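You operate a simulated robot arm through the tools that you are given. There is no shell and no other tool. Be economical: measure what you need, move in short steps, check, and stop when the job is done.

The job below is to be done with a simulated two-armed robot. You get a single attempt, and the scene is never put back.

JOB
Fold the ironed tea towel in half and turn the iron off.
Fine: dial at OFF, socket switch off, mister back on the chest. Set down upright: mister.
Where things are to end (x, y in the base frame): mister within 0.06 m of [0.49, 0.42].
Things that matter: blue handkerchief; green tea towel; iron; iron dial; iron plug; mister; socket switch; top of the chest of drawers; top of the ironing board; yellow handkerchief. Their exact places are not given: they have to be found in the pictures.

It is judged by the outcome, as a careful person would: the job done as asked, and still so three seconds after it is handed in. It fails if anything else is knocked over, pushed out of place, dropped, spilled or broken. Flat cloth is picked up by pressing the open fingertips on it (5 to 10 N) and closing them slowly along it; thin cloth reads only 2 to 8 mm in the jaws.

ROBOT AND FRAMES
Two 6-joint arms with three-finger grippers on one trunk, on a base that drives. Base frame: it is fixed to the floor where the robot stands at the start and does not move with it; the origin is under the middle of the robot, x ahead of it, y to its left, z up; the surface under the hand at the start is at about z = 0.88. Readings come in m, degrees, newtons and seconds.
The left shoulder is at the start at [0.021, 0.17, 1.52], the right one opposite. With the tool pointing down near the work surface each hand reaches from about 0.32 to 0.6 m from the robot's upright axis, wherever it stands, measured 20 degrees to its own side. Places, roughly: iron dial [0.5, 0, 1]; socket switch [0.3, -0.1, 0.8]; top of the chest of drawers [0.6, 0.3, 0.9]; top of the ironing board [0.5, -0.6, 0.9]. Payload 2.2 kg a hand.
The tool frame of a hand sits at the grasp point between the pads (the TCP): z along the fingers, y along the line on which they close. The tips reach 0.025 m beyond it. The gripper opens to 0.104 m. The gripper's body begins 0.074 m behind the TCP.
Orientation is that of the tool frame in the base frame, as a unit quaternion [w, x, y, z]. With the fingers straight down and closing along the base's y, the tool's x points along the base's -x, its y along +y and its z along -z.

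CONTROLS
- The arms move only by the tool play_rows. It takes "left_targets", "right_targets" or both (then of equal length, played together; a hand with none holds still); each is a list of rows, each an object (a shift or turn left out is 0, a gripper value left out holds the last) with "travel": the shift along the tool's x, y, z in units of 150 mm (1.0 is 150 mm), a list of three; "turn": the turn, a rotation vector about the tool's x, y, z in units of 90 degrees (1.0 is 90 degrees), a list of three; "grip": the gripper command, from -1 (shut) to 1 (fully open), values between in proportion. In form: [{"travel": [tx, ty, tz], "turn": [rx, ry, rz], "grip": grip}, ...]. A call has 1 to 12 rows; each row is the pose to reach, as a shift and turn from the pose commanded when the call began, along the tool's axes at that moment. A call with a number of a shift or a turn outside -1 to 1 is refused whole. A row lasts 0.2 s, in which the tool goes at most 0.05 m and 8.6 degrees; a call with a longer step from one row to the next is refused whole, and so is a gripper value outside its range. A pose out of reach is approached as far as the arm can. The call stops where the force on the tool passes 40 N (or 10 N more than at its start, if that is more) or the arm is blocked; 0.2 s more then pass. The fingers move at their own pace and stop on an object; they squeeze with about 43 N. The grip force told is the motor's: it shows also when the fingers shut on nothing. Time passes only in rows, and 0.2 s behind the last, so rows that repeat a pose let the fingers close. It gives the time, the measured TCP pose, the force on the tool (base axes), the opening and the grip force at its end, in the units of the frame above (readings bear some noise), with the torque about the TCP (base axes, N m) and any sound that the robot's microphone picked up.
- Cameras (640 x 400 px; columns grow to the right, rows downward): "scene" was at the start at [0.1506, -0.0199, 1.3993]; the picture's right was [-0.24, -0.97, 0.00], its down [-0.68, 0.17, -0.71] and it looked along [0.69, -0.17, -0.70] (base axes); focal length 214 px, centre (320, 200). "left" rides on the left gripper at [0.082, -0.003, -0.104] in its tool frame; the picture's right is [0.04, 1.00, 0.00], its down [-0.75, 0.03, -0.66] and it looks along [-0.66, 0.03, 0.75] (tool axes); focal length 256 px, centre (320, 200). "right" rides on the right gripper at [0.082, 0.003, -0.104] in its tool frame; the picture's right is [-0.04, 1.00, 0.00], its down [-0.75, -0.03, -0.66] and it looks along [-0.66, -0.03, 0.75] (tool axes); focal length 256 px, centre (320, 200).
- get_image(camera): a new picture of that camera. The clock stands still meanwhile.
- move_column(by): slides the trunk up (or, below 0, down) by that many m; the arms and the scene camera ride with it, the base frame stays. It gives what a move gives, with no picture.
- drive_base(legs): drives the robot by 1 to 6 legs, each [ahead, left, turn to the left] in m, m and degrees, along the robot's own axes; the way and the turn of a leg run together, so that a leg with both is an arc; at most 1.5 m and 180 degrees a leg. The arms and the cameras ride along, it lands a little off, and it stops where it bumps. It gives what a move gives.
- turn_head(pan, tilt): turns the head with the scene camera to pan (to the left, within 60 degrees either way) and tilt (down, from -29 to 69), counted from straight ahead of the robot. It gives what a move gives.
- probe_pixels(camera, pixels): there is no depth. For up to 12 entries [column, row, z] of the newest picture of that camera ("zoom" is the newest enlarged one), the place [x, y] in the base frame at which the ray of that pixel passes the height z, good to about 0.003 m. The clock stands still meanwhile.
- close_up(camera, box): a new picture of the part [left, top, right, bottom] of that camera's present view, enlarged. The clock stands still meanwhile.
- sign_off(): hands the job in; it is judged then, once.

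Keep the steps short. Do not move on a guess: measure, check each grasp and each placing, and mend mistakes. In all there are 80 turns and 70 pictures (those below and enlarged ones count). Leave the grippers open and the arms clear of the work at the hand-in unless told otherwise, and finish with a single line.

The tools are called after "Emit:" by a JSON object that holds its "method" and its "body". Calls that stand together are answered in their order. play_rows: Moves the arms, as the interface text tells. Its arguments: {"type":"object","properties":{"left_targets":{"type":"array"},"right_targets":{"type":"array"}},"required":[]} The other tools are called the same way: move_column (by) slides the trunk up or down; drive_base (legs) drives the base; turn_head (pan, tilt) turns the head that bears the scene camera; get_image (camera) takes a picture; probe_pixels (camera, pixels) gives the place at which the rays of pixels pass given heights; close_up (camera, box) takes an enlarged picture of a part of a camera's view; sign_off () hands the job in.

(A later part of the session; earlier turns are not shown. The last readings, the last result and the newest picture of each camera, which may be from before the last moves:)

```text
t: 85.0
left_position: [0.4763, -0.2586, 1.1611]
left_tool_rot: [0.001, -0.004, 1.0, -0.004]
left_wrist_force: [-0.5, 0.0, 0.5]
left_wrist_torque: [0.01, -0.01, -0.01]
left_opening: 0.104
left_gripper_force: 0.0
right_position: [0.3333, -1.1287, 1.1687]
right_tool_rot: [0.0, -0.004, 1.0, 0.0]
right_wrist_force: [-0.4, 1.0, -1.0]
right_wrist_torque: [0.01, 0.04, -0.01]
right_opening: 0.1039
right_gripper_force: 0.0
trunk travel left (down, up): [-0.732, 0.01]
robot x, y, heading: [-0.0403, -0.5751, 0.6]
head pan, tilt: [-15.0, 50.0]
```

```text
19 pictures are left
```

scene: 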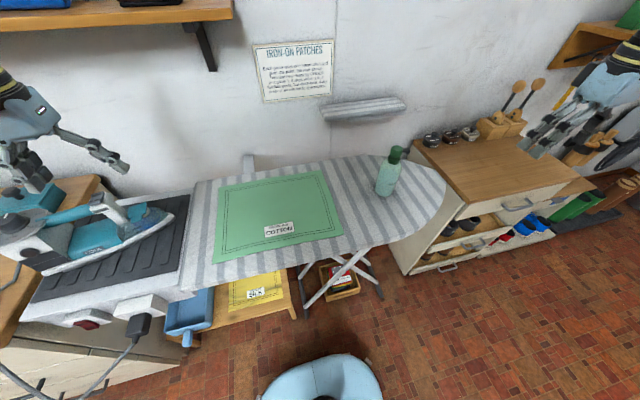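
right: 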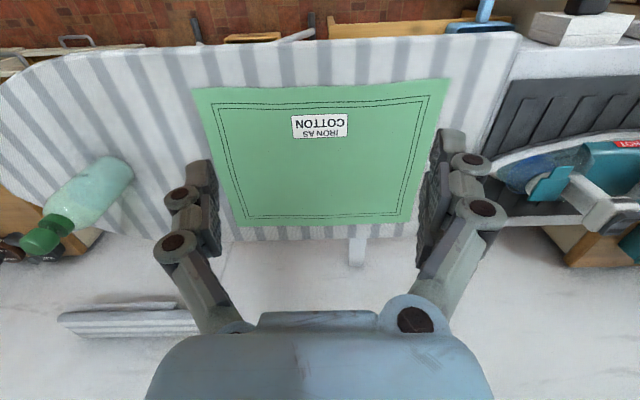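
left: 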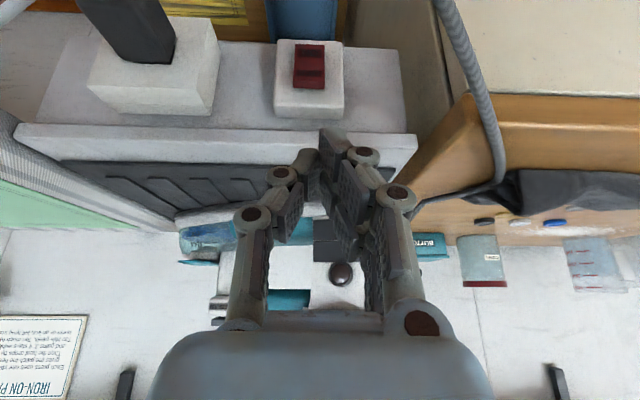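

Clear view: mister at (388,172), towel corners (218,186),(322,171),(342,235),(213,263). I measure and also check the switch at (88,322).

Emit:
{"method": "probe_pixels", "body": {"camera": "scene", "pixels": [[218, 186, 0.88], [322, 171, 0.88], [342, 235, 0.88], [213, 263, 0.88], [376, 190, 0.88], [396, 192, 0.88], [385, 196, 0.88], [376, 172, 0.93], [399, 172, 0.93], [394, 150, 1.03]]}}

Emit:
{"method": "close_up", "body": {"camera": "scene", "box": [60, 300, 120, 340]}}

Emit:
{"method": "close_up", "body": {"camera": "scene", "box": [360, 130, 430, 210]}}

```text
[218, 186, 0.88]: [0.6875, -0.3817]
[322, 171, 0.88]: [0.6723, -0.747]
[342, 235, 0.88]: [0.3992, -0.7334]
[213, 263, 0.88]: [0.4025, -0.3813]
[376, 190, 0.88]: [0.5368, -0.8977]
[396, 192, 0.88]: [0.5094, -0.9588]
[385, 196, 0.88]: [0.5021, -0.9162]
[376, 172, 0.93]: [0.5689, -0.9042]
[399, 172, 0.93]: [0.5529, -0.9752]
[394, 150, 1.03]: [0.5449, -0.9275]
```

```text
10.00 times, centred on (90, 320) of scene
```

zoom: 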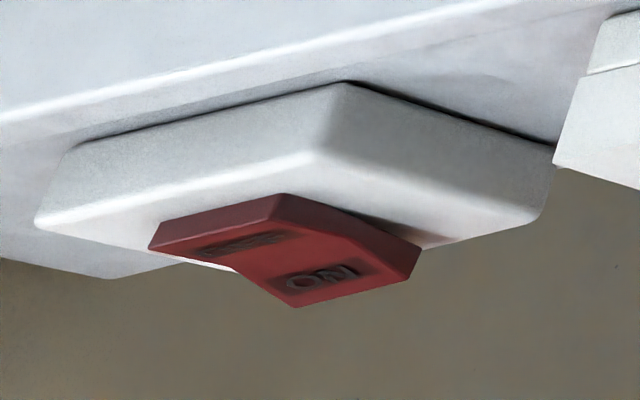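

```text
5.00 times, centred on (395, 170) of scene
```

zoom: 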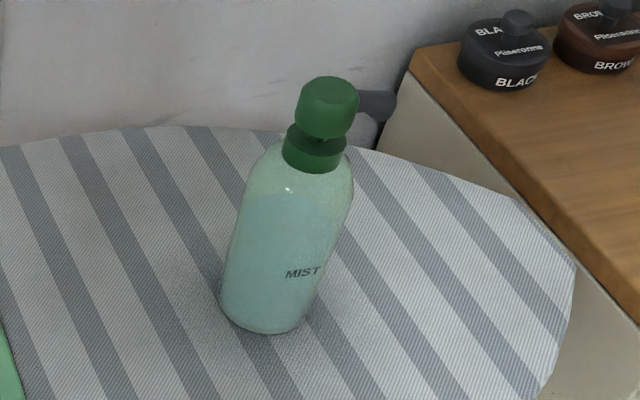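

The ON end now sticks out: switch is off, confirmed. The mister: axis ≈ (0.53,-0.937), Ø≈0.07, top ≈1.05. I'll grasp it with the right hand tilted 45° from the front. First drive closer and swing the hand in.

Emit:
{"method": "drive_base", "body": {"legs": [[0.07, -0.05, 0]]}}

Emit:
{"method": "play_rows", "body": {"right_targets": [{"travel": [0, 0.2, 0], "turn": [0, -0.08, 0]}, {"travel": [0, 0.45, 0], "turn": [0, -0.16, 0]}, {"travel": [0, 0.7, 0], "turn": [0, -0.24, 0]}, {"travel": [0, 0.95, 0], "turn": [0, -0.32, 0]}, {"travel": [0, 0.95, 0], "turn": [0, -0.41, 0]}, {"travel": [0, 0.95, 0], "turn": [0, -0.5, 0]}, {"travel": [0, 0.95, 0], "turn": [0, -0.5, 0]}]}}

```text
t: 86.0
left_position: [0.5464, -0.3089, 1.1608]
left_tool_rot: [0.001, -0.006, 1.0, -0.004]
left_wrist_force: [0.6, -0.4, 0.1]
left_wrist_torque: [0.03, 0.01, 0.03]
left_opening: 0.104
left_gripper_force: 0.0
right_position: [0.4042, -1.1788, 1.1684]
right_tool_rot: [-0.001, -0.005, 1.0, 0.001]
right_wrist_force: [0.7, 0.1, -1.0]
right_wrist_torque: [-0.01, 0.0, 0.01]
right_opening: 0.104
right_gripper_force: 0.1
trunk travel left (down, up): [-0.732, 0.01]
robot x, y, heading: [0.0313, -0.6239, 0.4]
head pan, tilt: [-15.0, 50.0]
```

```text
t: 87.6
left_position: [0.5472, -0.3084, 1.1604]
left_tool_rot: [0.0, -0.005, 1.0, -0.003]
left_wrist_force: [0.1, -0.3, 0.3]
left_wrist_torque: [0.02, 0.03, 0.02]
left_opening: 0.1042
left_gripper_force: 0.1
right_position: [0.408, -1.0251, 1.1682]
right_tool_rot: [0.383, -0.005, 0.924, 0.004]
right_wrist_force: [-1.1, 1.0, 0.0]
right_wrist_torque: [-0.01, 0.04, -0.03]
right_opening: 0.1042
right_gripper_force: 0.1
right hand out of reach, approached as far as the arm can: row 6, 7
trunk travel left (down, up): [-0.732, 0.01]
robot x, y, heading: [0.03, -0.6241, 0.7]
head pan, tilt: [-15.0, 50.0]
```

I move to in front of and above the mister, then look with the right camera.

Emit:
{"method": "play_rows", "body": {"right_targets": [{"travel": [0.0, 0.25, 0.1]}, {"travel": [0.1, 0.45, 0.2]}, {"travel": [0.2, 0.587, 0.35]}, {"travel": [0.335, 0.587, 0.497]}, {"travel": [0.335, 0.587, 0.497]}]}}

Emit:
{"method": "get_image", "body": {"camera": "right"}}

```text
t: 88.8
left_position: [0.5462, -0.3087, 1.1623]
left_tool_rot: [0.001, -0.005, 1.0, -0.005]
left_wrist_force: [0.2, -0.1, -0.4]
left_wrist_torque: [-0.01, -0.01, 0.01]
left_opening: 0.1042
left_gripper_force: 0.0
right_position: [0.4245, -0.9377, 1.0824]
right_tool_rot: [0.383, -0.005, 0.924, 0.002]
right_wrist_force: [0.5, -0.3, 0.4]
right_wrist_torque: [0.0, 0.01, -0.02]
right_opening: 0.1039
right_gripper_force: 0.0
trunk travel left (down, up): [-0.732, 0.01]
robot x, y, heading: [0.0309, -0.6277, 0.5]
head pan, tilt: [-15.0, 50.0]
```

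```text
16 pictures are left
```

right: 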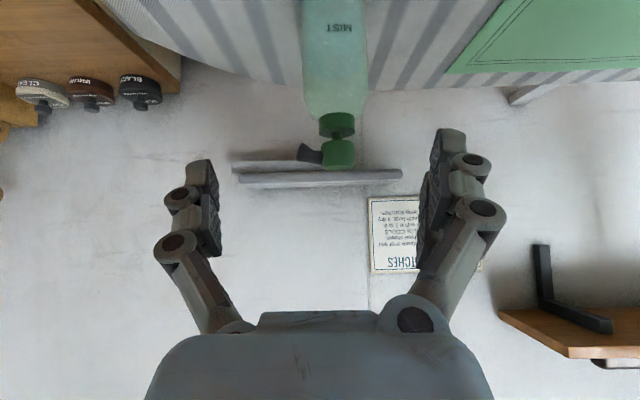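

The bottle's axis is at column ≈336, a bit to +y of the hand. I measure it.

Emit:
{"method": "probe_pixels", "body": {"camera": "right", "pixels": [[336, 60, 0.97], [337, 125, 1.02], [304, 40, 0.95], [366, 40, 0.95], [338, 168, 1.05], [338, 168, 1.06]]}}

```text
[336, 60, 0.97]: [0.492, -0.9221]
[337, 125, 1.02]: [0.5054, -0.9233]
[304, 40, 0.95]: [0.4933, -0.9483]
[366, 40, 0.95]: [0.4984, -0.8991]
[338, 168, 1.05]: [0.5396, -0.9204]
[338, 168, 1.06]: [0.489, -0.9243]
```

Bottle axis y≈-0.922, Ø≈0.06. Down to z 0.94 in front of it, then forward 0.10 with the fingers open around it.

Emit:
{"method": "play_rows", "body": {"right_targets": [{"travel": [0.2, 0.103, 0.2]}, {"travel": [0.4, 0.103, 0.4]}, {"travel": [0.55, 0.103, 0.55]}, {"travel": [0.669, 0.103, 0.669]}, {"travel": [0.669, 0.103, 0.669]}]}}

Emit:
{"method": "play_rows", "body": {"right_targets": [{"travel": [-0.12, 0, 0.12]}, {"travel": [-0.24, 0, 0.24]}, {"travel": [-0.36, 0, 0.36]}, {"travel": [-0.471, 0, 0.471]}, {"travel": [-0.471, 0, 0.471]}]}}

Emit:
{"method": "get_image", "body": {"camera": "right"}}

```text
t: 90.0
left_position: [0.5462, -0.3087, 1.1605]
left_tool_rot: [0.0, -0.006, 1.0, -0.004]
left_wrist_force: [0.3, -0.3, 0.6]
left_wrist_torque: [0.02, -0.01, 0.0]
left_opening: 0.1042
left_gripper_force: 0.1
right_position: [0.4236, -0.9214, 0.9372]
right_tool_rot: [0.383, -0.005, 0.924, 0.002]
right_wrist_force: [-0.1, -0.4, 0.2]
right_wrist_torque: [0.03, 0.03, 0.01]
right_opening: 0.1039
right_gripper_force: 0.0
trunk travel left (down, up): [-0.732, 0.01]
robot x, y, heading: [0.0316, -0.6247, 0.9]
head pan, tilt: [-15.0, 50.0]
```

```text
t: 91.2
left_position: [0.5453, -0.308, 1.1613]
left_tool_rot: [0.001, -0.005, 1.0, -0.004]
left_wrist_force: [0.3, 0.4, -0.2]
left_wrist_torque: [-0.02, 0.02, 0.01]
left_opening: 0.1042
left_gripper_force: 0.0
right_position: [0.5211, -0.9213, 0.9374]
right_tool_rot: [0.382, -0.005, 0.924, 0.002]
right_wrist_force: [-0.8, -0.2, -0.2]
right_wrist_torque: [-0.02, 0.02, 0.01]
right_opening: 0.104
right_gripper_force: 0.0
trunk travel left (down, up): [-0.732, 0.01]
robot x, y, heading: [0.0283, -0.6229, 0.8]
head pan, tilt: [-15.0, 50.0]
```

```text
15 pictures are left
```

right: 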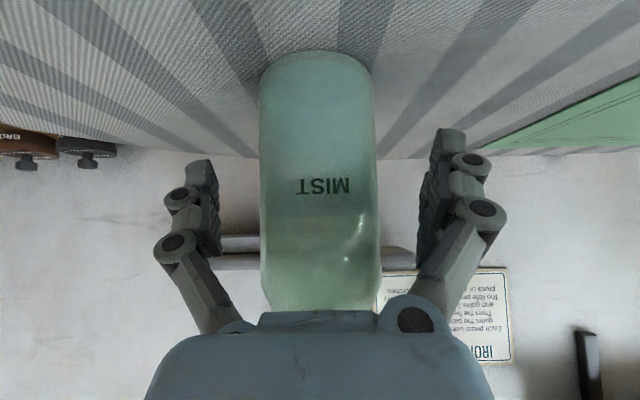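

The bottle sits centred between the fingers. I close gently and read.

Emit:
{"method": "play_rows", "body": {"right_targets": [{"grip": 0.5}, {"grip": 0.3}, {"grip": 0.15}, {"grip": 0.0}, {"grip": -0.1}, {"grip": -0.1}]}}

Emit:
{"method": "play_rows", "body": {"right_targets": [{"travel": [-0.05, 0, -0.05]}, {"travel": [-0.2, 0, -0.2]}, {"travel": [-0.4, 0, -0.4]}, {"travel": [-0.6, 0, -0.6]}, {"travel": [-0.75, 0, -0.75]}, {"travel": [-0.75, 0, -0.75]}]}}

Emit:
{"method": "get_image", "body": {"camera": "scene"}}

```text
t: 92.6
left_position: [0.5464, -0.308, 1.1618]
left_tool_rot: [0.0, -0.005, 1.0, -0.003]
left_wrist_force: [0.7, -0.1, -0.3]
left_wrist_torque: [0.03, -0.01, 0.02]
left_opening: 0.1042
left_gripper_force: 0.0
right_position: [0.5217, -0.9212, 0.937]
right_tool_rot: [0.382, -0.005, 0.924, 0.002]
right_wrist_force: [-1.8, -1.4, 1.9]
right_wrist_torque: [-0.28, 0.0, -0.12]
right_opening: 0.061
right_gripper_force: 43.1
trunk travel left (down, up): [-0.732, 0.01]
robot x, y, heading: [0.0287, -0.6233, 0.7]
head pan, tilt: [-15.0, 50.0]
```

```text
t: 94.0
left_position: [0.5453, -0.3087, 1.1608]
left_tool_rot: [0.001, -0.005, 1.0, -0.003]
left_wrist_force: [-0.5, 0.2, 0.3]
left_wrist_torque: [0.01, 0.01, -0.03]
left_opening: 0.104
left_gripper_force: 0.1
right_position: [0.5213, -0.9194, 1.0958]
right_tool_rot: [0.382, -0.005, 0.924, 0.003]
right_wrist_force: [-0.6, 1.0, -3.0]
right_wrist_torque: [0.01, 0.0, -0.01]
right_opening: 0.0609
right_gripper_force: 43.5
trunk travel left (down, up): [-0.732, 0.01]
robot x, y, heading: [0.0283, -0.6243, 0.8]
head pan, tilt: [-15.0, 50.0]
```

```text
14 pictures are left
```

scene: 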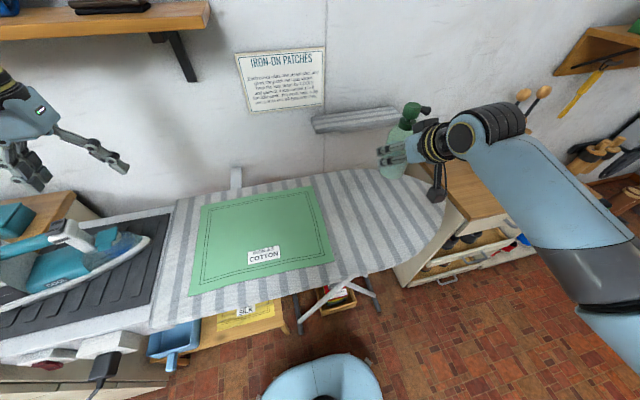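

Lifted cleanly (opening 0.061). I back off 0.28 m so that everything stays in front of the furniture, then drive left to the chest.

Emit:
{"method": "drive_base", "body": {"legs": [[-0.28, 0, 0], [0, 1.32, -0.8]]}}

Emit:
{"method": "turn_head", "body": {"pan": -25, "tilt": 40}}

Emit:
{"method": "get_image", "body": {"camera": "scene"}}

```text
t: 102.2
left_position: [0.2705, 0.9921, 1.1605]
left_tool_rot: [0.001, 0.004, 1.0, -0.004]
left_wrist_force: [-0.6, 1.0, 0.9]
left_wrist_torque: [0.0, 0.0, -0.02]
left_opening: 0.104
left_gripper_force: 0.0
right_position: [0.2342, 0.3821, 1.0971]
right_tool_rot: [0.383, 0.004, 0.924, -0.002]
right_wrist_force: [-0.5, 0.7, -2.5]
right_wrist_torque: [0.03, 0.03, -0.03]
right_opening: 0.0608
right_gripper_force: 43.1
trunk travel left (down, up): [-0.732, 0.01]
robot x, y, heading: [-0.2548, 0.6851, -0.3]
head pan, tilt: [-15.0, 50.0]
```

```text
t: 102.9
left_position: [0.2711, 0.9926, 1.1604]
left_tool_rot: [0.001, 0.004, 1.0, -0.004]
left_wrist_force: [-0.4, 0.7, -0.8]
left_wrist_torque: [0.02, 0.03, -0.02]
left_opening: 0.1042
left_gripper_force: 0.1
right_position: [0.2338, 0.3823, 1.0965]
right_tool_rot: [0.383, 0.003, 0.924, -0.001]
right_wrist_force: [0.6, 0.3, -2.4]
right_wrist_torque: [0.0, 0.01, -0.04]
right_opening: 0.0607
right_gripper_force: 43.4
trunk travel left (down, up): [-0.732, 0.01]
robot x, y, heading: [-0.2493, 0.6841, -0.3]
head pan, tilt: [-25.0, 40.0]
```

```text
13 pictures are left
```

scene: 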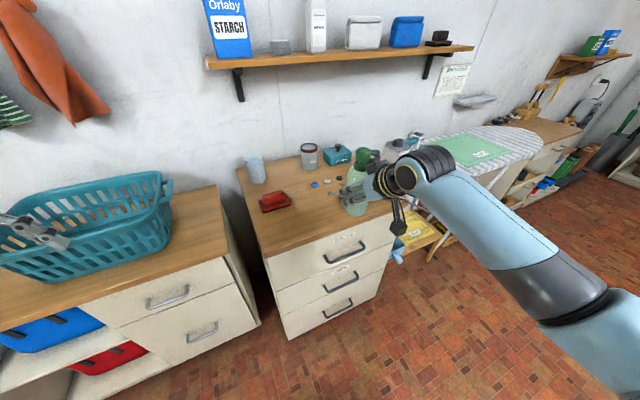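

The left hand may come near the basket if I drive forward. I measure the basket and the target zone on the chest.

Emit:
{"method": "probe_pixels", "body": {"camera": "scene", "pixels": [[170, 190, 1.03], [150, 235, 0.88], [60, 280, 0.88], [45, 240, 1.16], [65, 245, 1.13], [293, 200, 0.9], [262, 208, 0.9], [330, 180, 0.88], [335, 195, 0.88], [314, 184, 0.88]]}}

Emit:
{"method": "close_up", "body": {"camera": "scene", "box": [230, 140, 420, 260]}}

```text
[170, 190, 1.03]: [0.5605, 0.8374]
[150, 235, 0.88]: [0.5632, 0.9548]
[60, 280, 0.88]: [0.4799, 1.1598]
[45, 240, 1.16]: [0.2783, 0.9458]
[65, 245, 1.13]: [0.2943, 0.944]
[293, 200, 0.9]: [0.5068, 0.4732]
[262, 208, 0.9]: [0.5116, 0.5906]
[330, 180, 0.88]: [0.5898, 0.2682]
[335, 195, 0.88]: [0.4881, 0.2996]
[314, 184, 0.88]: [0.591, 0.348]
```

```text
3.33 times, centred on (325, 200) of scene
```

zoom: 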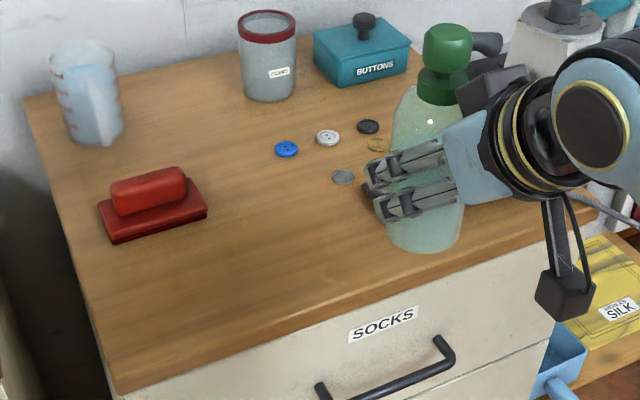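

Basket top ≈1.05, left fingertips 1.135: clear. Target: TCP at (0.478,0.40), clear of brush (y≥0.473) and coin (0.488,0.30). Drive forward 0.244, left 0.018.

Emit:
{"method": "drive_base", "body": {"legs": [[0.244, 0.019, 0.3]]}}

```text
t: 104.7
left_position: [0.5123, 1.0102, 1.1604]
left_tool_rot: [0.001, 0.003, 1.0, -0.003]
left_wrist_force: [0.9, 0.7, -0.5]
left_wrist_torque: [0.01, 0.01, 0.0]
left_opening: 0.1038
left_gripper_force: 0.1
right_position: [0.4782, 0.3991, 1.0965]
right_tool_rot: [0.382, 0.002, 0.924, 0.0]
right_wrist_force: [-0.1, 0.2, -2.5]
right_wrist_torque: [0.0, 0.04, -0.01]
right_opening: 0.0608
right_gripper_force: 42.6
trunk travel left (down, up): [-0.732, 0.01]
robot x, y, heading: [-0.0089, 0.702, -0.4]
head pan, tilt: [-25.0, 40.0]
```

Exactly over the spot. Lower to just above, then slowly until the force shows contact.

Emit:
{"method": "play_rows", "body": {"right_targets": [{"travel": [0.2, 0, 0.2]}, {"travel": [0.4, 0, 0.4]}, {"travel": [0.58, 0, 0.58]}, {"travel": [0.69, 0, 0.69]}, {"travel": [0.69, 0, 0.69]}]}}

Emit:
{"method": "play_rows", "body": {"right_targets": [{"travel": [0.015, 0, 0.015]}, {"travel": [0.03, 0, 0.03]}, {"travel": [0.04, 0, 0.04]}, {"travel": [0.05, 0, 0.05]}, {"travel": [0.06, 0, 0.06]}]}}

Emit:
{"method": "close_up", "body": {"camera": "scene", "box": [290, 180, 480, 320]}}

```text
t: 105.9
left_position: [0.5126, 1.0116, 1.1615]
left_tool_rot: [0.001, 0.002, 1.0, -0.004]
left_wrist_force: [0.0, 0.1, -0.2]
left_wrist_torque: [0.01, 0.0, 0.02]
left_opening: 0.1039
left_gripper_force: 0.0
right_position: [0.4763, 0.4003, 0.9505]
right_tool_rot: [0.382, 0.003, 0.924, -0.001]
right_wrist_force: [0.2, 0.3, -3.2]
right_wrist_torque: [-0.03, 0.0, 0.03]
right_opening: 0.0607
right_gripper_force: 43.3
trunk travel left (down, up): [-0.732, 0.01]
robot x, y, heading: [-0.0091, 0.7032, -0.2]
head pan, tilt: [-25.0, 40.0]
```

```text
t: 107.1
left_position: [0.5113, 1.0111, 1.1619]
left_tool_rot: [0.001, 0.003, 1.0, -0.004]
left_wrist_force: [0.4, 0.6, 0.7]
left_wrist_torque: [0.01, -0.04, 0.05]
left_opening: 0.1039
left_gripper_force: 0.0
right_position: [0.4776, 0.4001, 0.9376]
right_tool_rot: [0.383, 0.003, 0.924, -0.001]
right_wrist_force: [-0.5, -0.2, -3.0]
right_wrist_torque: [0.0, 0.0, 0.02]
right_opening: 0.0608
right_gripper_force: 42.8
trunk travel left (down, up): [-0.732, 0.01]
robot x, y, heading: [-0.009, 0.7029, -0.2]
head pan, tilt: [-25.0, 40.0]
```

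```text
2.86 times, centred on (385, 250) of scene
```

zoom: 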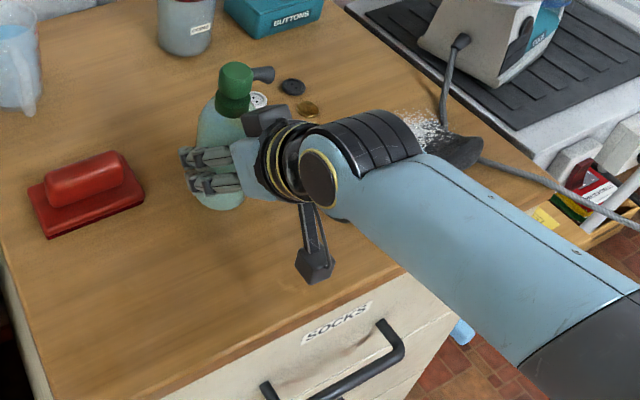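

No contact yet at 0.9376. Continue down 1.5–2 mm per row.

Emit:
{"method": "play_rows", "body": {"right_targets": [{"travel": [0.008, 0, 0.008]}, {"travel": [0.016, 0, 0.016]}, {"travel": [0.024, 0, 0.024]}, {"travel": [0.032, 0, 0.032]}, {"travel": [0.04, 0, 0.04]}]}}

```text
t: 108.3
left_position: [0.5096, 1.0125, 1.1616]
left_tool_rot: [0.002, 0.004, 1.0, -0.004]
left_wrist_force: [0.5, 0.0, 0.9]
left_wrist_torque: [0.01, 0.01, 0.02]
left_opening: 0.1039
left_gripper_force: 0.0
right_position: [0.478, 0.4, 0.934]
right_tool_rot: [0.388, 0.002, 0.922, -0.001]
right_wrist_force: [-2.3, -4.1, 33.7]
right_wrist_torque: [-0.23, -0.4, 0.09]
right_opening: 0.0616
right_gripper_force: 42.9
trunk travel left (down, up): [-0.732, 0.01]
robot x, y, heading: [-0.0083, 0.703, -0.4]
head pan, tilt: [-25.0, 40.0]
```

Contact (33.7 N at z≈0.934). I ease up 3 mm, open moderately, and withdraw straight back.

Emit:
{"method": "play_rows", "body": {"right_targets": [{"travel": [-0.015, 0, -0.015]}, {"travel": [-0.02, 0, -0.02]}, {"travel": [-0.02, 0, -0.02], "grip": 0.35}, {"travel": [-0.02, 0, -0.02], "grip": 0.55}, {"travel": [-0.02, 0, -0.02], "grip": 0.55}]}}

Emit:
{"method": "play_rows", "body": {"right_targets": [{"travel": [0.1, 0, -0.1]}, {"travel": [0.25, 0, -0.25]}, {"travel": [0.45, 0, -0.45]}, {"travel": [0.45, 0, -0.68]}, {"travel": [0.45, 0, -0.9]}, {"travel": [0.35, 0, -1.0]}]}}

Emit:
{"method": "drive_base", "body": {"legs": [[-0.24, 0, 0.3]]}}

Emit:
{"method": "get_image", "body": {"camera": "scene"}}

```text
t: 109.5
left_position: [0.5116, 1.0112, 1.161]
left_tool_rot: [0.001, 0.003, 1.0, -0.003]
left_wrist_force: [0.3, 0.4, 0.3]
left_wrist_torque: [-0.02, 0.03, -0.02]
left_opening: 0.1041
left_gripper_force: 0.0
right_position: [0.4776, 0.3991, 0.934]
right_tool_rot: [0.381, 0.003, 0.924, 0.0]
right_wrist_force: [-0.3, -0.5, -0.1]
right_wrist_torque: [-0.01, -0.01, 0.02]
right_opening: 0.0804
right_gripper_force: 0.1
trunk travel left (down, up): [-0.732, 0.01]
robot x, y, heading: [-0.01, 0.7057, -0.4]
head pan, tilt: [-25.0, 40.0]
```

```text
t: 110.9
left_position: [0.5127, 1.011, 1.1617]
left_tool_rot: [0.0, 0.003, 1.0, -0.004]
left_wrist_force: [0.3, 0.4, -0.8]
left_wrist_torque: [0.0, 0.02, 0.01]
left_opening: 0.1038
left_gripper_force: 0.1
right_position: [0.3353, 0.4011, 1.002]
right_tool_rot: [0.382, 0.003, 0.924, -0.001]
right_wrist_force: [0.6, -0.7, 0.6]
right_wrist_torque: [0.03, -0.03, -0.01]
right_opening: 0.0807
right_gripper_force: 0.1
trunk travel left (down, up): [-0.732, 0.01]
robot x, y, heading: [-0.0067, 0.7037, -0.3]
head pan, tilt: [-25.0, 40.0]
```

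```text
t: 112.7
left_position: [0.2664, 1.0131, 1.161]
left_tool_rot: [0.001, 0.002, 1.0, -0.004]
left_wrist_force: [0.1, -0.4, -0.5]
left_wrist_torque: [0.01, 0.01, 0.0]
left_opening: 0.1039
left_gripper_force: 0.1
right_position: [0.0918, 0.4025, 1.0023]
right_tool_rot: [0.382, 0.002, 0.924, 0.0]
right_wrist_force: [-0.5, -0.1, 0.2]
right_wrist_torque: [-0.01, 0.02, 0.02]
right_opening: 0.0806
right_gripper_force: 0.0
trunk travel left (down, up): [-0.732, 0.01]
robot x, y, heading: [-0.2505, 0.703, -0.2]
head pan, tilt: [-25.0, 40.0]
```

```text
10 pictures are left
```

scene: 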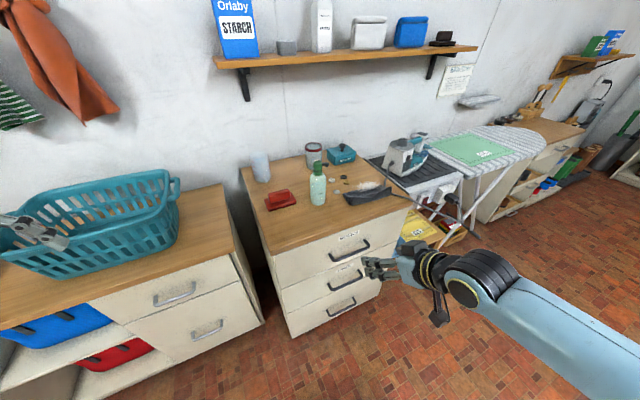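

The mister stands upright on the chest. Now I square up the right hand and drive back to the towel (robot y≈-0.56).

Emit:
{"method": "play_rows", "body": {"right_targets": [{"turn": [0, 0.09, 0], "travel": [-0.1, 0, -0.1], "grip": 0.0}, {"turn": [0, 0.18, 0], "travel": [-0.2, 0, -0.2]}, {"turn": [0, 0.27, 0], "travel": [-0.3, 0, -0.3]}, {"turn": [0, 0.36, 0], "travel": [-0.4, 0, -0.4]}, {"turn": [0, 0.45, 0], "travel": [-0.45, 0, -0.45]}, {"turn": [0, 0.5, 0], "travel": [-0.45, 0, -0.45]}, {"turn": [0, 0.5, 0], "travel": [-0.45, 0, -0.45]}]}}

Emit:
{"method": "drive_base", "body": {"legs": [[0, -1.264, 0.2], [0.25, 0, 0]]}}

```text
t: 114.3
left_position: [0.2658, 1.0138, 1.1598]
left_tool_rot: [0.001, 0.001, 1.0, -0.003]
left_wrist_force: [-0.4, 0.2, -0.2]
left_wrist_torque: [0.01, -0.03, 0.02]
left_opening: 0.1039
left_gripper_force: 0.0
right_position: [0.0937, 0.4023, 1.0973]
right_tool_rot: [-0.001, 0.002, 1.0, 0.0]
right_wrist_force: [0.0, -0.3, 0.2]
right_wrist_torque: [-0.02, 0.0, 0.04]
right_opening: 0.0522
right_gripper_force: 0.1
trunk travel left (down, up): [-0.732, 0.01]
robot x, y, heading: [-0.2546, 0.7018, -0.1]
head pan, tilt: [-25.0, 40.0]
```

```text
t: 122.0
left_position: [0.5231, -0.2402, 1.1609]
left_tool_rot: [0.001, -0.005, 1.0, -0.005]
left_wrist_force: [-0.2, -0.1, 0.1]
left_wrist_torque: [0.0, 0.03, 0.05]
left_opening: 0.104
left_gripper_force: 0.1
right_position: [0.3565, -0.851, 1.0983]
right_tool_rot: [-0.001, -0.005, 1.0, 0.0]
right_wrist_force: [-0.2, 0.4, -0.4]
right_wrist_torque: [0.0, 0.04, 0.0]
right_opening: 0.0518
right_gripper_force: 0.2
trunk travel left (down, up): [-0.732, 0.01]
robot x, y, heading: [0.0068, -0.5552, 0.6]
head pan, tilt: [-25.0, 40.0]
```

Both hands go over the towel's front corners: left to (0.415,-0.42), right to (0.415,-0.70), z≈0.95, opening ≈0.05.

Emit:
{"method": "play_rows", "body": {"left_targets": [{"travel": [0.1, -0.25, 0.1], "grip": 0.0}, {"travel": [0.2, -0.45, 0.25]}, {"travel": [0.28, -0.6, 0.45]}, {"travel": [0.36, -0.65, 0.65]}, {"travel": [0.36, -0.65, 0.65]}], "right_targets": [{"travel": [-0.05, 0.15, 0.12], "grip": 0.0}, {"travel": [-0.1, 0.3, 0.25]}, {"travel": [-0.15, 0.4, 0.4]}, {"travel": [-0.2, 0.5, 0.5]}, {"travel": [-0.2, 0.5, 0.5]}]}}

Emit:
{"method": "play_rows", "body": {"left_targets": [{"travel": [0.1, -0.15, 0.2]}, {"travel": [0.2, -0.3, 0.4]}, {"travel": [0.28, -0.45, 0.6]}, {"travel": [0.36, -0.55, 0.75]}, {"travel": [0.36, -0.55, 0.75]}], "right_targets": [{"travel": [-0.05, 0.15, 0.12]}, {"travel": [-0.1, 0.3, 0.25]}, {"travel": [-0.15, 0.4, 0.4]}, {"travel": [-0.19, 0.5, 0.49]}, {"travel": [-0.19, 0.5, 0.49]}]}}

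Emit:
{"method": "turn_head", "body": {"pan": 0, "tilt": 48}}

Emit:
{"method": "get_image", "body": {"camera": "scene"}}

```text
t: 123.2
left_position: [0.4696, -0.3401, 1.0642]
left_tool_rot: [0.001, -0.004, 1.0, -0.003]
left_wrist_force: [-0.1, 0.0, -1.1]
left_wrist_torque: [0.02, -0.02, -0.02]
left_opening: 0.052
left_gripper_force: 0.0
right_position: [0.3848, -0.776, 1.023]
right_tool_rot: [-0.001, -0.005, 1.0, 0.0]
right_wrist_force: [0.0, 0.4, -0.6]
right_wrist_torque: [0.01, 0.0, 0.02]
right_opening: 0.0523
right_gripper_force: 0.0
trunk travel left (down, up): [-0.732, 0.01]
robot x, y, heading: [0.0087, -0.5569, 0.5]
head pan, tilt: [-25.0, 40.0]
```

```text
t: 124.7
left_position: [0.424, -0.3703, 0.9484]
left_tool_rot: [0.007, -0.011, 0.999, 0.039]
left_wrist_force: [0.8, 0.6, -0.2]
left_wrist_torque: [-0.03, -0.02, 0.0]
left_opening: 0.0524
left_gripper_force: 0.1
right_position: [0.4043, -0.7259, 0.9404]
right_tool_rot: [-0.008, -0.002, 1.0, -0.019]
right_wrist_force: [0.0, 0.5, -0.1]
right_wrist_torque: [-0.01, -0.01, 0.01]
right_opening: 0.0519
right_gripper_force: 0.1
trunk travel left (down, up): [-0.732, 0.01]
robot x, y, heading: [0.0106, -0.554, 0.6]
head pan, tilt: [-25.0, 40.0]
stopped in row 5 (left hand): the arm was blocked; the commanded pose is now the measured one
```

```text
t: 125.5
left_position: [0.4256, -0.3691, 0.949]
left_tool_rot: [0.008, -0.011, 0.999, 0.037]
left_wrist_force: [0.4, 0.6, -0.3]
left_wrist_torque: [0.04, 0.02, 0.03]
left_opening: 0.0521
left_gripper_force: 0.0
right_position: [0.4039, -0.7263, 0.9408]
right_tool_rot: [-0.009, -0.002, 1.0, -0.018]
right_wrist_force: [0.1, -0.2, 0.5]
right_wrist_torque: [-0.01, -0.02, 0.02]
right_opening: 0.052
right_gripper_force: 0.0
trunk travel left (down, up): [-0.732, 0.01]
robot x, y, heading: [0.0104, -0.5562, 0.3]
head pan, tilt: [0.0, 48.0]
```

```text
9 pictures are left
```

scene: 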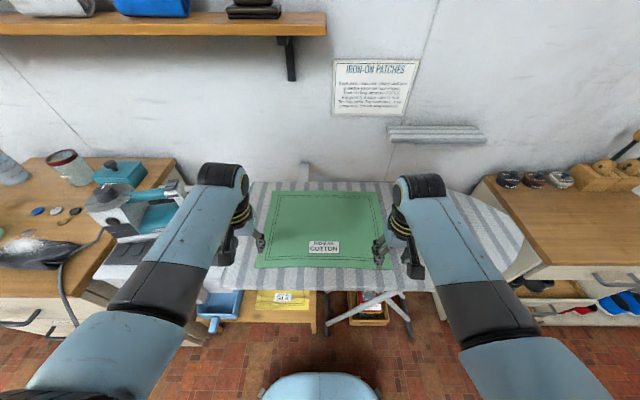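

The arms can't fold further inward at this distance; I back off 0.095 m and reach out again, squaring the hands.

Emit:
{"method": "drive_base", "body": {"legs": [[-0.095, 0, -0.3]]}}

Emit:
{"method": "play_rows", "body": {"left_targets": [{"travel": [-0.2, -0.05, 0], "turn": [0.02, 0.005, 0.007]}, {"travel": [-0.4, -0.15, 0], "turn": [0.047, 0.01, 0.014]}, {"travel": [-0.567, -0.307, 0], "turn": [0.047, 0.01, 0.014]}, {"travel": [-0.567, -0.307, 0], "turn": [0.047, 0.01, 0.014]}], "right_targets": [{"travel": [-0.25, 0.05, 0], "turn": [-0.012, -0.005, 0]}, {"travel": [-0.48, 0.1, 0], "turn": [-0.023, -0.011, 0.003]}, {"travel": [-0.707, 0.14, 0], "turn": [-0.023, -0.011, 0.003]}, {"travel": [-0.707, 0.14, 0], "turn": [-0.023, -0.011, 0.003]}]}}

```text
t: 126.7
left_position: [0.3312, -0.3737, 0.95]
left_tool_rot: [0.008, -0.008, 0.999, 0.038]
left_wrist_force: [-0.3, 0.0, -0.5]
left_wrist_torque: [0.04, -0.05, 0.01]
left_opening: 0.052
left_gripper_force: 0.0
right_position: [0.3052, -0.7291, 0.9408]
right_tool_rot: [-0.007, 0.0, 1.0, -0.019]
right_wrist_force: [0.3, 0.0, 0.0]
right_wrist_torque: [-0.01, -0.05, 0.01]
right_opening: 0.0521
right_gripper_force: 0.1
trunk travel left (down, up): [-0.732, 0.01]
robot x, y, heading: [-0.0888, -0.5558, 0.2]
head pan, tilt: [0.0, 48.0]
```

```text
t: 127.7
left_position: [0.4171, -0.4173, 0.9455]
left_tool_rot: [0.001, 0.003, 1.0, 0.001]
left_wrist_force: [-0.8, 0.8, 0.4]
left_wrist_torque: [0.02, -0.02, 0.0]
left_opening: 0.0519
left_gripper_force: 0.0
right_position: [0.4121, -0.7081, 0.9399]
right_tool_rot: [0.0, 0.002, 1.0, 0.0]
right_wrist_force: [-0.3, 0.9, 0.5]
right_wrist_torque: [0.0, 0.0, -0.01]
right_opening: 0.0516
right_gripper_force: 0.0
trunk travel left (down, up): [-0.732, 0.01]
robot x, y, heading: [-0.09, -0.5528, 0.1]
head pan, tilt: [0.0, 48.0]
```

Both at the corners. Down to just above the cloth (TCP≈0.909).

Emit:
{"method": "play_rows", "body": {"left_targets": [{"travel": [0, 0, 0.12]}, {"travel": [0, 0, 0.2]}, {"travel": [0, 0, 0.243]}, {"travel": [0, 0, 0.255]}], "right_targets": [{"travel": [0, 0, 0.1]}, {"travel": [0, 0, 0.16]}, {"travel": [0, 0, 0.206]}, {"travel": [0, 0, 0.218]}]}}

Emit:
{"method": "get_image", "body": {"camera": "left"}}

```text
t: 128.7
left_position: [0.4165, -0.4172, 0.9089]
left_tool_rot: [0.0, 0.003, 1.0, 0.001]
left_wrist_force: [0.5, -0.6, -0.4]
left_wrist_torque: [0.01, 0.02, 0.0]
left_opening: 0.0519
left_gripper_force: 0.0
right_position: [0.4141, -0.7073, 0.9072]
right_tool_rot: [0.002, 0.003, 1.0, 0.001]
right_wrist_force: [1.2, 0.4, 3.8]
right_wrist_torque: [0.04, 0.04, -0.01]
right_opening: 0.052
right_gripper_force: 0.1
trunk travel left (down, up): [-0.732, 0.01]
robot x, y, heading: [-0.0881, -0.5547, 0.1]
head pan, tilt: [0.0, 48.0]
```

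```text
8 pictures are left
```

left: 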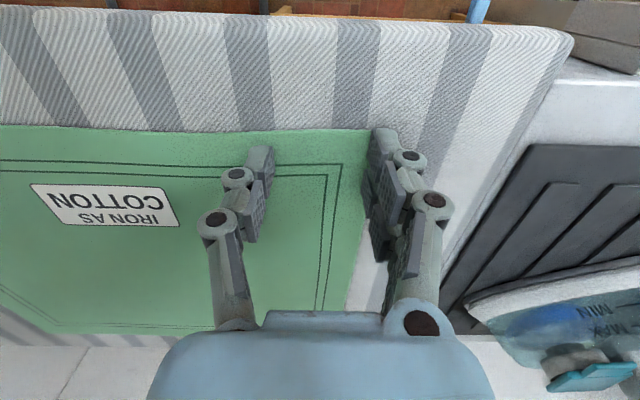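

Right touches (3.8 N). Left outer finger is right at the corner; I shift the left 10 mm inward and 7 mm back, and press both a little more.

Emit:
{"method": "play_rows", "body": {"left_targets": [{"travel": [-0.05, -0.07, 0]}, {"travel": [-0.05, -0.07, 0.015]}, {"travel": [-0.05, -0.07, 0.025]}], "right_targets": [{"travel": [0, 0, 0]}, {"travel": [0, 0, 0.006]}, {"travel": [0, 0, 0.012]}]}}

```text
t: 129.5
left_position: [0.4238, -0.428, 0.9067]
left_tool_rot: [0.002, 0.004, 1.0, 0.001]
left_wrist_force: [1.8, -0.4, 8.5]
left_wrist_torque: [0.11, 0.03, -0.07]
left_opening: 0.0519
left_gripper_force: 0.2
right_position: [0.4129, -0.7079, 0.9064]
right_tool_rot: [0.002, 0.002, 1.0, 0.0]
right_wrist_force: [-1.3, 1.8, 24.1]
right_wrist_torque: [0.38, 0.04, 0.01]
right_opening: 0.0517
right_gripper_force: 7.5
trunk travel left (down, up): [-0.732, 0.01]
robot x, y, heading: [-0.0893, -0.5528, 0.3]
head pan, tilt: [0.0, 48.0]
```

Left 8.5 N good; right 24 N, so I ease it 1.4 mm and close both slowly.

Emit:
{"method": "play_rows", "body": {"left_targets": [{"grip": -0.02}, {"grip": -0.1}, {"grip": -0.2}, {"grip": -0.3}, {"grip": -0.4}], "right_targets": [{"travel": [0, 0, -0.0095], "grip": -0.02}, {"travel": [0, 0, -0.0095], "grip": -0.1}, {"travel": [0, 0, -0.0095], "grip": -0.2}, {"travel": [0, 0, -0.0095], "grip": -0.3}, {"travel": [0, 0, -0.0095], "grip": -0.4}]}}

```text
t: 130.7
left_position: [0.4237, -0.4256, 0.9061]
left_tool_rot: [0.003, 0.004, 1.0, 0.001]
left_wrist_force: [4.2, 2.6, 30.4]
left_wrist_torque: [0.22, -0.03, -0.03]
left_opening: 0.034
left_gripper_force: 5.3
right_position: [0.411, -0.7084, 0.907]
right_tool_rot: [0.001, 0.003, 1.0, -0.001]
right_wrist_force: [-0.2, 7.5, 18.6]
right_wrist_torque: [0.68, 0.06, -0.08]
right_opening: 0.0333
right_gripper_force: 4.3
trunk travel left (down, up): [-0.732, 0.01]
robot x, y, heading: [-0.0893, -0.5552, 0.1]
head pan, tilt: [0.0, 48.0]
```

Closing lengthens the fingers a bit; forces rose to 30/19 N. I ease the left 2 mm, the right 1 mm, and continue closing with gradual easing.

Emit:
{"method": "play_rows", "body": {"left_targets": [{"travel": [0, 0, -0.0135], "grip": -0.42}, {"travel": [0, 0, -0.0135], "grip": -0.5}, {"travel": [0, 0, -0.0155], "grip": -0.6}, {"travel": [0, 0, -0.0175], "grip": -0.7}], "right_targets": [{"travel": [0, 0, -0.0065], "grip": -0.42}, {"travel": [0, 0, -0.0065], "grip": -0.5}, {"travel": [0, 0, -0.0085], "grip": -0.6}, {"travel": [0, 0, -0.0105], "grip": -0.7}]}}

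```text
t: 131.7
left_position: [0.4213, -0.4274, 0.9063]
left_tool_rot: [-0.001, 0.002, 1.0, 0.0]
left_wrist_force: [0.3, 0.0, 5.4]
left_wrist_torque: [0.0, -0.02, -0.03]
left_opening: 0.0148
left_gripper_force: 0.0
right_position: [0.4108, -0.7108, 0.9066]
right_tool_rot: [0.0, 0.003, 1.0, -0.001]
right_wrist_force: [-2.5, 0.7, 7.8]
right_wrist_torque: [0.18, 0.07, 0.03]
right_opening: 0.016
right_gripper_force: 0.9
trunk travel left (down, up): [-0.732, 0.01]
robot x, y, heading: [-0.0884, -0.5601, 0.3]
head pan, tilt: [0.0, 48.0]
```

Forces 5.4 and 7.8 N, good. Close fully.

Emit:
{"method": "play_rows", "body": {"left_targets": [{"grip": -0.8}, {"grip": -0.88}, {"grip": -0.95}, {"grip": -1}, {"grip": -1}, {"grip": -1}], "right_targets": [{"grip": -0.8}, {"grip": -0.88}, {"grip": -0.95}, {"grip": -1}, {"grip": -1}, {"grip": -1}]}}

Emit:
{"method": "close_up", "body": {"camera": "scene", "box": [210, 170, 440, 310]}}

```text
t: 133.1
left_position: [0.4229, -0.4288, 0.9079]
left_tool_rot: [0.0, 0.003, 1.0, 0.002]
left_wrist_force: [-0.2, -2.6, 0.0]
left_wrist_torque: [-0.08, 0.03, 0.07]
left_opening: 0.0029
left_gripper_force: 31.6
right_position: [0.4125, -0.7077, 0.9075]
right_tool_rot: [0.0, 0.003, 1.0, -0.001]
right_wrist_force: [-0.6, 3.0, 0.1]
right_wrist_torque: [0.09, 0.01, -0.03]
right_opening: 0.0033
right_gripper_force: 32.3
trunk travel left (down, up): [-0.732, 0.01]
robot x, y, heading: [-0.0896, -0.5551, 0.5]
head pan, tilt: [0.0, 48.0]
```

```text
2.78 times, centred on (325, 240) of scene
```

zoom: 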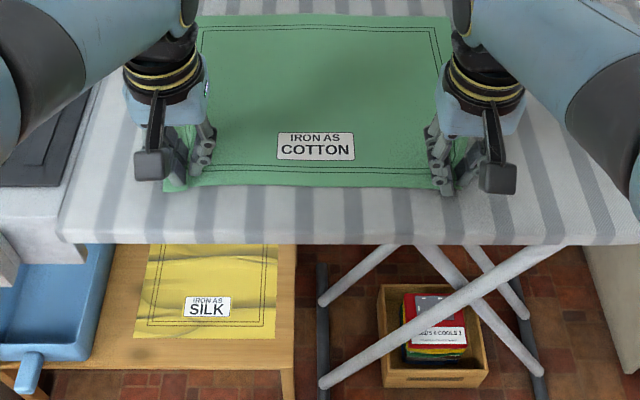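

Both jaws hold cloth (2.9 and 3.3 mm). I lift both hands along an arc (8 cm up, 5 cm forward).

Emit:
{"method": "play_rows", "body": {"left_targets": [{"travel": [-0.03, 0, -0.12]}, {"travel": [-0.1, 0, -0.28]}, {"travel": [-0.2, 0, -0.43]}, {"travel": [-0.333, 0, -0.533]}, {"travel": [-0.333, 0, -0.533]}], "right_targets": [{"travel": [-0.03, 0, -0.12]}, {"travel": [-0.1, 0, -0.28]}, {"travel": [-0.2, 0, -0.43]}, {"travel": [-0.333, 0, -0.533]}, {"travel": [-0.333, 0, -0.533]}]}}

Emit:
{"method": "get_image", "body": {"camera": "scene"}}

```text
t: 134.3
left_position: [0.4722, -0.4269, 0.9872]
left_tool_rot: [0.0, 0.003, 1.0, 0.001]
left_wrist_force: [-0.7, -4.0, 0.5]
left_wrist_torque: [-0.08, -0.01, 0.03]
left_opening: 0.0028
left_gripper_force: 32.2
right_position: [0.4621, -0.7082, 0.9857]
right_tool_rot: [0.0, 0.002, 1.0, 0.0]
right_wrist_force: [-0.8, 3.2, -0.4]
right_wrist_torque: [0.06, -0.05, -0.04]
right_opening: 0.0036
right_gripper_force: 32.0
trunk travel left (down, up): [-0.732, 0.01]
robot x, y, heading: [-0.0907, -0.5543, -0.3]
head pan, tilt: [0.0, 48.0]
```

```text
6 pictures are left
```

scene: 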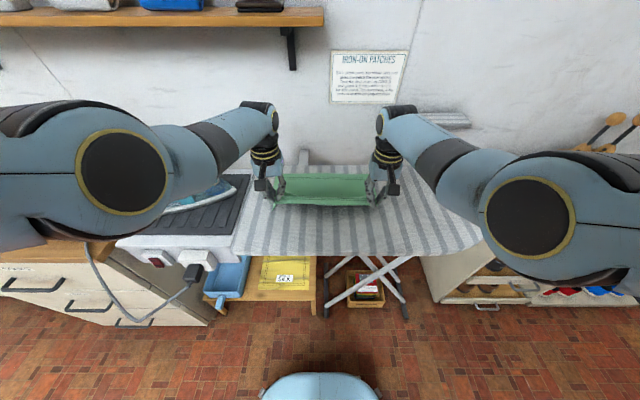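

The front edge is lifted evenly. I drive 0.14 m forward carrying it over.

Emit:
{"method": "drive_base", "body": {"legs": [[0.14, 0, 0.2]]}}

```text
t: 135.6
left_position: [0.6127, -0.4249, 0.9867]
left_tool_rot: [-0.001, 0.002, 1.0, 0.001]
left_wrist_force: [-0.5, -3.0, 0.0]
left_wrist_torque: [-0.09, 0.01, 0.01]
left_opening: 0.0029
left_gripper_force: 32.0
right_position: [0.6035, -0.7076, 0.9839]
right_tool_rot: [0.0, 0.002, 1.0, -0.001]
right_wrist_force: [-0.6, 2.5, 0.0]
right_wrist_torque: [0.01, 0.04, -0.03]
right_opening: 0.0033
right_gripper_force: 31.9
trunk travel left (down, up): [-0.732, 0.01]
robot x, y, heading: [0.0544, -0.5555, 0.2]
head pan, tilt: [0.0, 48.0]
```

Now the last part of the arc: forward 5.5 cm and down to z≈0.911.

Emit:
{"method": "play_rows", "body": {"left_targets": [{"travel": [-0.17, 0, 0.08]}, {"travel": [-0.28, 0, 0.2]}, {"travel": [-0.34, 0, 0.35]}, {"travel": [-0.36, 0, 0.46]}, {"travel": [-0.36, 0, 0.5]}, {"travel": [-0.36, 0, 0.5]}], "right_targets": [{"travel": [-0.17, 0, 0.08]}, {"travel": [-0.28, 0, 0.19]}, {"travel": [-0.35, 0, 0.34]}, {"travel": [-0.37, 0, 0.45]}, {"travel": [-0.37, 0, 0.485]}, {"travel": [-0.37, 0, 0.485]}]}}

Emit:
{"method": "get_image", "body": {"camera": "scene"}}

```text
t: 137.0
left_position: [0.6111, -0.4143, 0.9593]
left_tool_rot: [-0.001, 0.002, 1.0, 0.0]
left_wrist_force: [0.2, -26.1, 0.0]
left_wrist_torque: [-0.67, -0.01, 0.13]
left_opening: 0.0033
left_gripper_force: 32.7
left hand out of reach, approached as far as the arm can: row 1, 2, 3, 4, 5, 6
right_position: [0.6166, -0.715, 0.9553]
right_tool_rot: [0.0, 0.001, 1.0, 0.002]
right_wrist_force: [-0.2, 26.5, -0.1]
right_wrist_torque: [0.63, 0.03, -0.06]
right_opening: 0.0034
right_gripper_force: 32.7
right hand out of reach, approached as far as the arm can: row 1, 2, 3, 4, 5, 6
trunk travel left (down, up): [-0.732, 0.01]
robot x, y, heading: [0.0487, -0.5502, 0.3]
head pan, tilt: [0.0, 48.0]
```

```text
5 pictures are left
```

scene: 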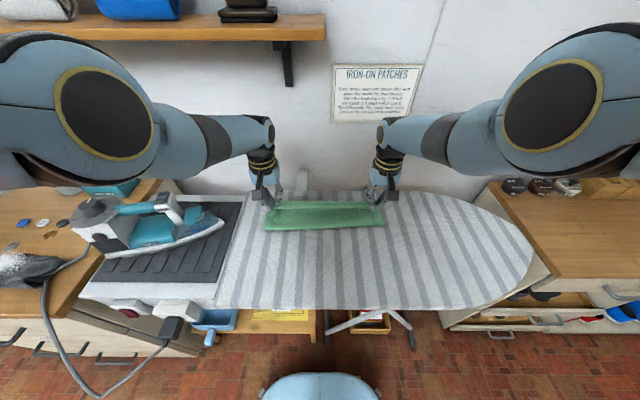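

The arms are at the end of their reach and pull the cloth sideways (26 N). I bring both back to a reachable pose first.

Emit:
{"method": "play_rows", "body": {"left_targets": [{"travel": [0.2, 0, -0.15]}, {"travel": [0.4, 0, -0.3]}, {"travel": [0.4, 0, -0.35]}, {"travel": [0.4, 0, -0.35]}], "right_targets": [{"travel": [0.2, 0, -0.15]}, {"travel": [0.4, 0, -0.3]}, {"travel": [0.4, 0, -0.35]}, {"travel": [0.4, 0, -0.35]}]}}

```text
t: 138.0
left_position: [0.5514, -0.4112, 1.013]
left_tool_rot: [0.002, 0.002, 1.0, -0.001]
left_wrist_force: [0.7, -32.9, -0.4]
left_wrist_torque: [-0.84, -0.03, 0.09]
left_opening: 0.0037
left_gripper_force: 32.8
right_position: [0.5528, -0.7156, 1.0068]
right_tool_rot: [0.0, 0.001, 1.0, 0.004]
right_wrist_force: [-0.5, 33.2, 0.0]
right_wrist_torque: [0.88, -0.03, -0.05]
right_opening: 0.0038
right_gripper_force: 33.0
trunk travel left (down, up): [-0.732, 0.01]
robot x, y, heading: [0.0505, -0.5532, 0.5]
head pan, tilt: [0.0, 48.0]
```

Commands had been clipped apart. I bring the hands 11 mm each inward to relieve the cloth.

Emit:
{"method": "play_rows", "body": {"left_targets": [{"travel": [0, -0.05, 0]}, {"travel": [0, -0.09, 0]}, {"travel": [0, -0.09, 0]}], "right_targets": [{"travel": [0, 0.04, 0]}, {"travel": [0, 0.07, 0]}, {"travel": [0, 0.07, 0]}]}}

```text
t: 138.8
left_position: [0.5511, -0.4071, 1.0067]
left_tool_rot: [-0.003, -0.003, 1.0, 0.013]
left_wrist_force: [-0.3, -21.9, -0.6]
left_wrist_torque: [-0.57, 0.0, 0.06]
left_opening: 0.0034
left_gripper_force: 31.7
right_position: [0.5531, -0.7066, 1.0072]
right_tool_rot: [0.0, 0.001, 1.0, 0.0]
right_wrist_force: [0.4, 21.9, -0.9]
right_wrist_torque: [0.57, 0.02, -0.03]
right_opening: 0.0038
right_gripper_force: 33.0
trunk travel left (down, up): [-0.732, 0.01]
robot x, y, heading: [0.0511, -0.5543, 0.4]
head pan, tilt: [0.0, 48.0]
```

The left arm is too folded there to move inward. I move both forward to x≈0.60 at z≈1.0 (within reach and within the cloth's arc), closing the spread.

Emit:
{"method": "play_rows", "body": {"left_targets": [{"travel": [-0.15, 0, 0.02]}, {"travel": [-0.32, -0.05, 0.045]}, {"travel": [-0.32, -0.11, 0.045], "turn": [0.017, 0, 0]}, {"travel": [-0.32, -0.11, 0.045], "turn": [0.017, 0, 0]}], "right_targets": [{"travel": [-0.15, 0, 0.02]}, {"travel": [-0.31, 0, 0.045]}, {"travel": [-0.31, 0.0, 0.045]}, {"travel": [-0.31, 0.0, 0.045]}]}}

```text
t: 139.8
left_position: [0.6, -0.4419, 1.0032]
left_tool_rot: [-0.001, 0.002, 1.0, -0.013]
left_wrist_force: [0.2, -0.1, -0.4]
left_wrist_torque: [-0.01, 0.04, 0.0]
left_opening: 0.0025
left_gripper_force: 31.0
right_position: [0.6009, -0.708, 0.9976]
right_tool_rot: [0.0, 0.002, 1.0, -0.001]
right_wrist_force: [0.8, 0.6, -0.6]
right_wrist_torque: [0.01, 0.02, -0.01]
right_opening: 0.003
right_gripper_force: 31.9
trunk travel left (down, up): [-0.732, 0.01]
robot x, y, heading: [0.0544, -0.5533, 0.5]
head pan, tilt: [0.0, 48.0]
```

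Cloth is slack again. Now: lower the trunk 0.07 (hands to z≈0.93), drive 0.03 forward, and reach the last 3 cm.

Emit:
{"method": "move_column", "body": {"by": -0.07}}

Emit:
{"method": "drive_base", "body": {"legs": [[0.03, 0, 0]]}}

Emit:
{"method": "play_rows", "body": {"left_targets": [{"travel": [-0.08, 0.03, 0], "turn": [-0.0165, 0, 0]}, {"travel": [-0.16, 0.06, 0], "turn": [-0.0165, 0, 0]}, {"travel": [-0.227, 0.087, 0], "turn": [-0.0165, 0, 0]}, {"travel": [-0.227, 0.087, 0], "turn": [-0.0165, 0, 0]}], "right_targets": [{"travel": [-0.07, 0, 0]}, {"travel": [-0.13, 0, 0]}, {"travel": [-0.19, 0, 0]}, {"travel": [-0.19, 0, 0]}]}}

Emit:
{"method": "get_image", "body": {"camera": "scene"}}

```text
t: 140.9
left_position: [0.5984, -0.4412, 0.9339]
left_tool_rot: [-0.001, 0.001, 1.0, -0.012]
left_wrist_force: [0.2, 0.0, 0.1]
left_wrist_torque: [-0.01, 0.0, 0.0]
left_opening: 0.0024
left_gripper_force: 32.0
right_position: [0.5996, -0.7065, 0.9307]
right_tool_rot: [0.0, 0.001, 1.0, 0.001]
right_wrist_force: [0.3, -0.1, -0.2]
right_wrist_torque: [-0.05, -0.02, 0.0]
right_opening: 0.003
right_gripper_force: 32.3
trunk travel left (down, up): [-0.662, 0.08]
robot x, y, heading: [0.0531, -0.5556, 0.4]
head pan, tilt: [0.0, 48.0]
```

```text
t: 141.7
left_position: [0.6301, -0.442, 0.9342]
left_tool_rot: [-0.001, 0.002, 1.0, -0.012]
left_wrist_force: [0.3, -0.4, -1.3]
left_wrist_torque: [0.0, 0.04, 0.0]
left_opening: 0.0028
left_gripper_force: 32.1
right_position: [0.6294, -0.7075, 0.9291]
right_tool_rot: [-0.001, 0.001, 1.0, 0.0]
right_wrist_force: [0.1, 0.1, 0.6]
right_wrist_torque: [-0.01, 0.03, 0.01]
right_opening: 0.0032
right_gripper_force: 31.8
trunk travel left (down, up): [-0.662, 0.08]
robot x, y, heading: [0.0762, -0.5559, 0.4]
head pan, tilt: [0.0, 48.0]
```

```text
t: 142.7
left_position: [0.6628, -0.4286, 0.9332]
left_tool_rot: [-0.001, 0.002, 1.0, 0.0]
left_wrist_force: [-0.1, -1.7, 0.7]
left_wrist_torque: [-0.02, -0.01, 0.04]
left_opening: 0.0024
left_gripper_force: 31.3
right_position: [0.6578, -0.7052, 0.9306]
right_tool_rot: [-0.001, 0.002, 1.0, 0.0]
right_wrist_force: [0.4, 0.8, 1.4]
right_wrist_torque: [-0.01, 0.0, -0.03]
right_opening: 0.003
right_gripper_force: 32.4
trunk travel left (down, up): [-0.662, 0.08]
robot x, y, heading: [0.0792, -0.5508, 0.4]
head pan, tilt: [0.0, 48.0]
```

```text
4 pictures are left
```

scene: 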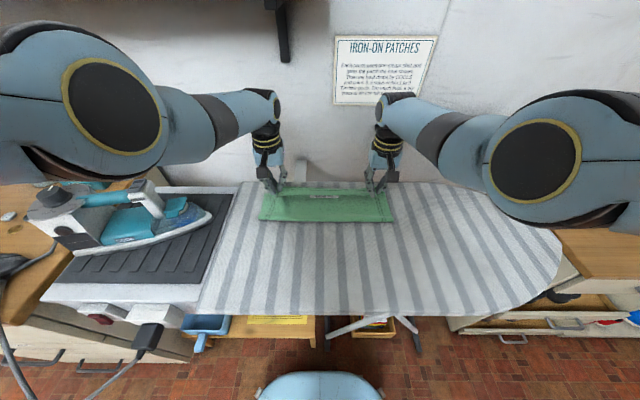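

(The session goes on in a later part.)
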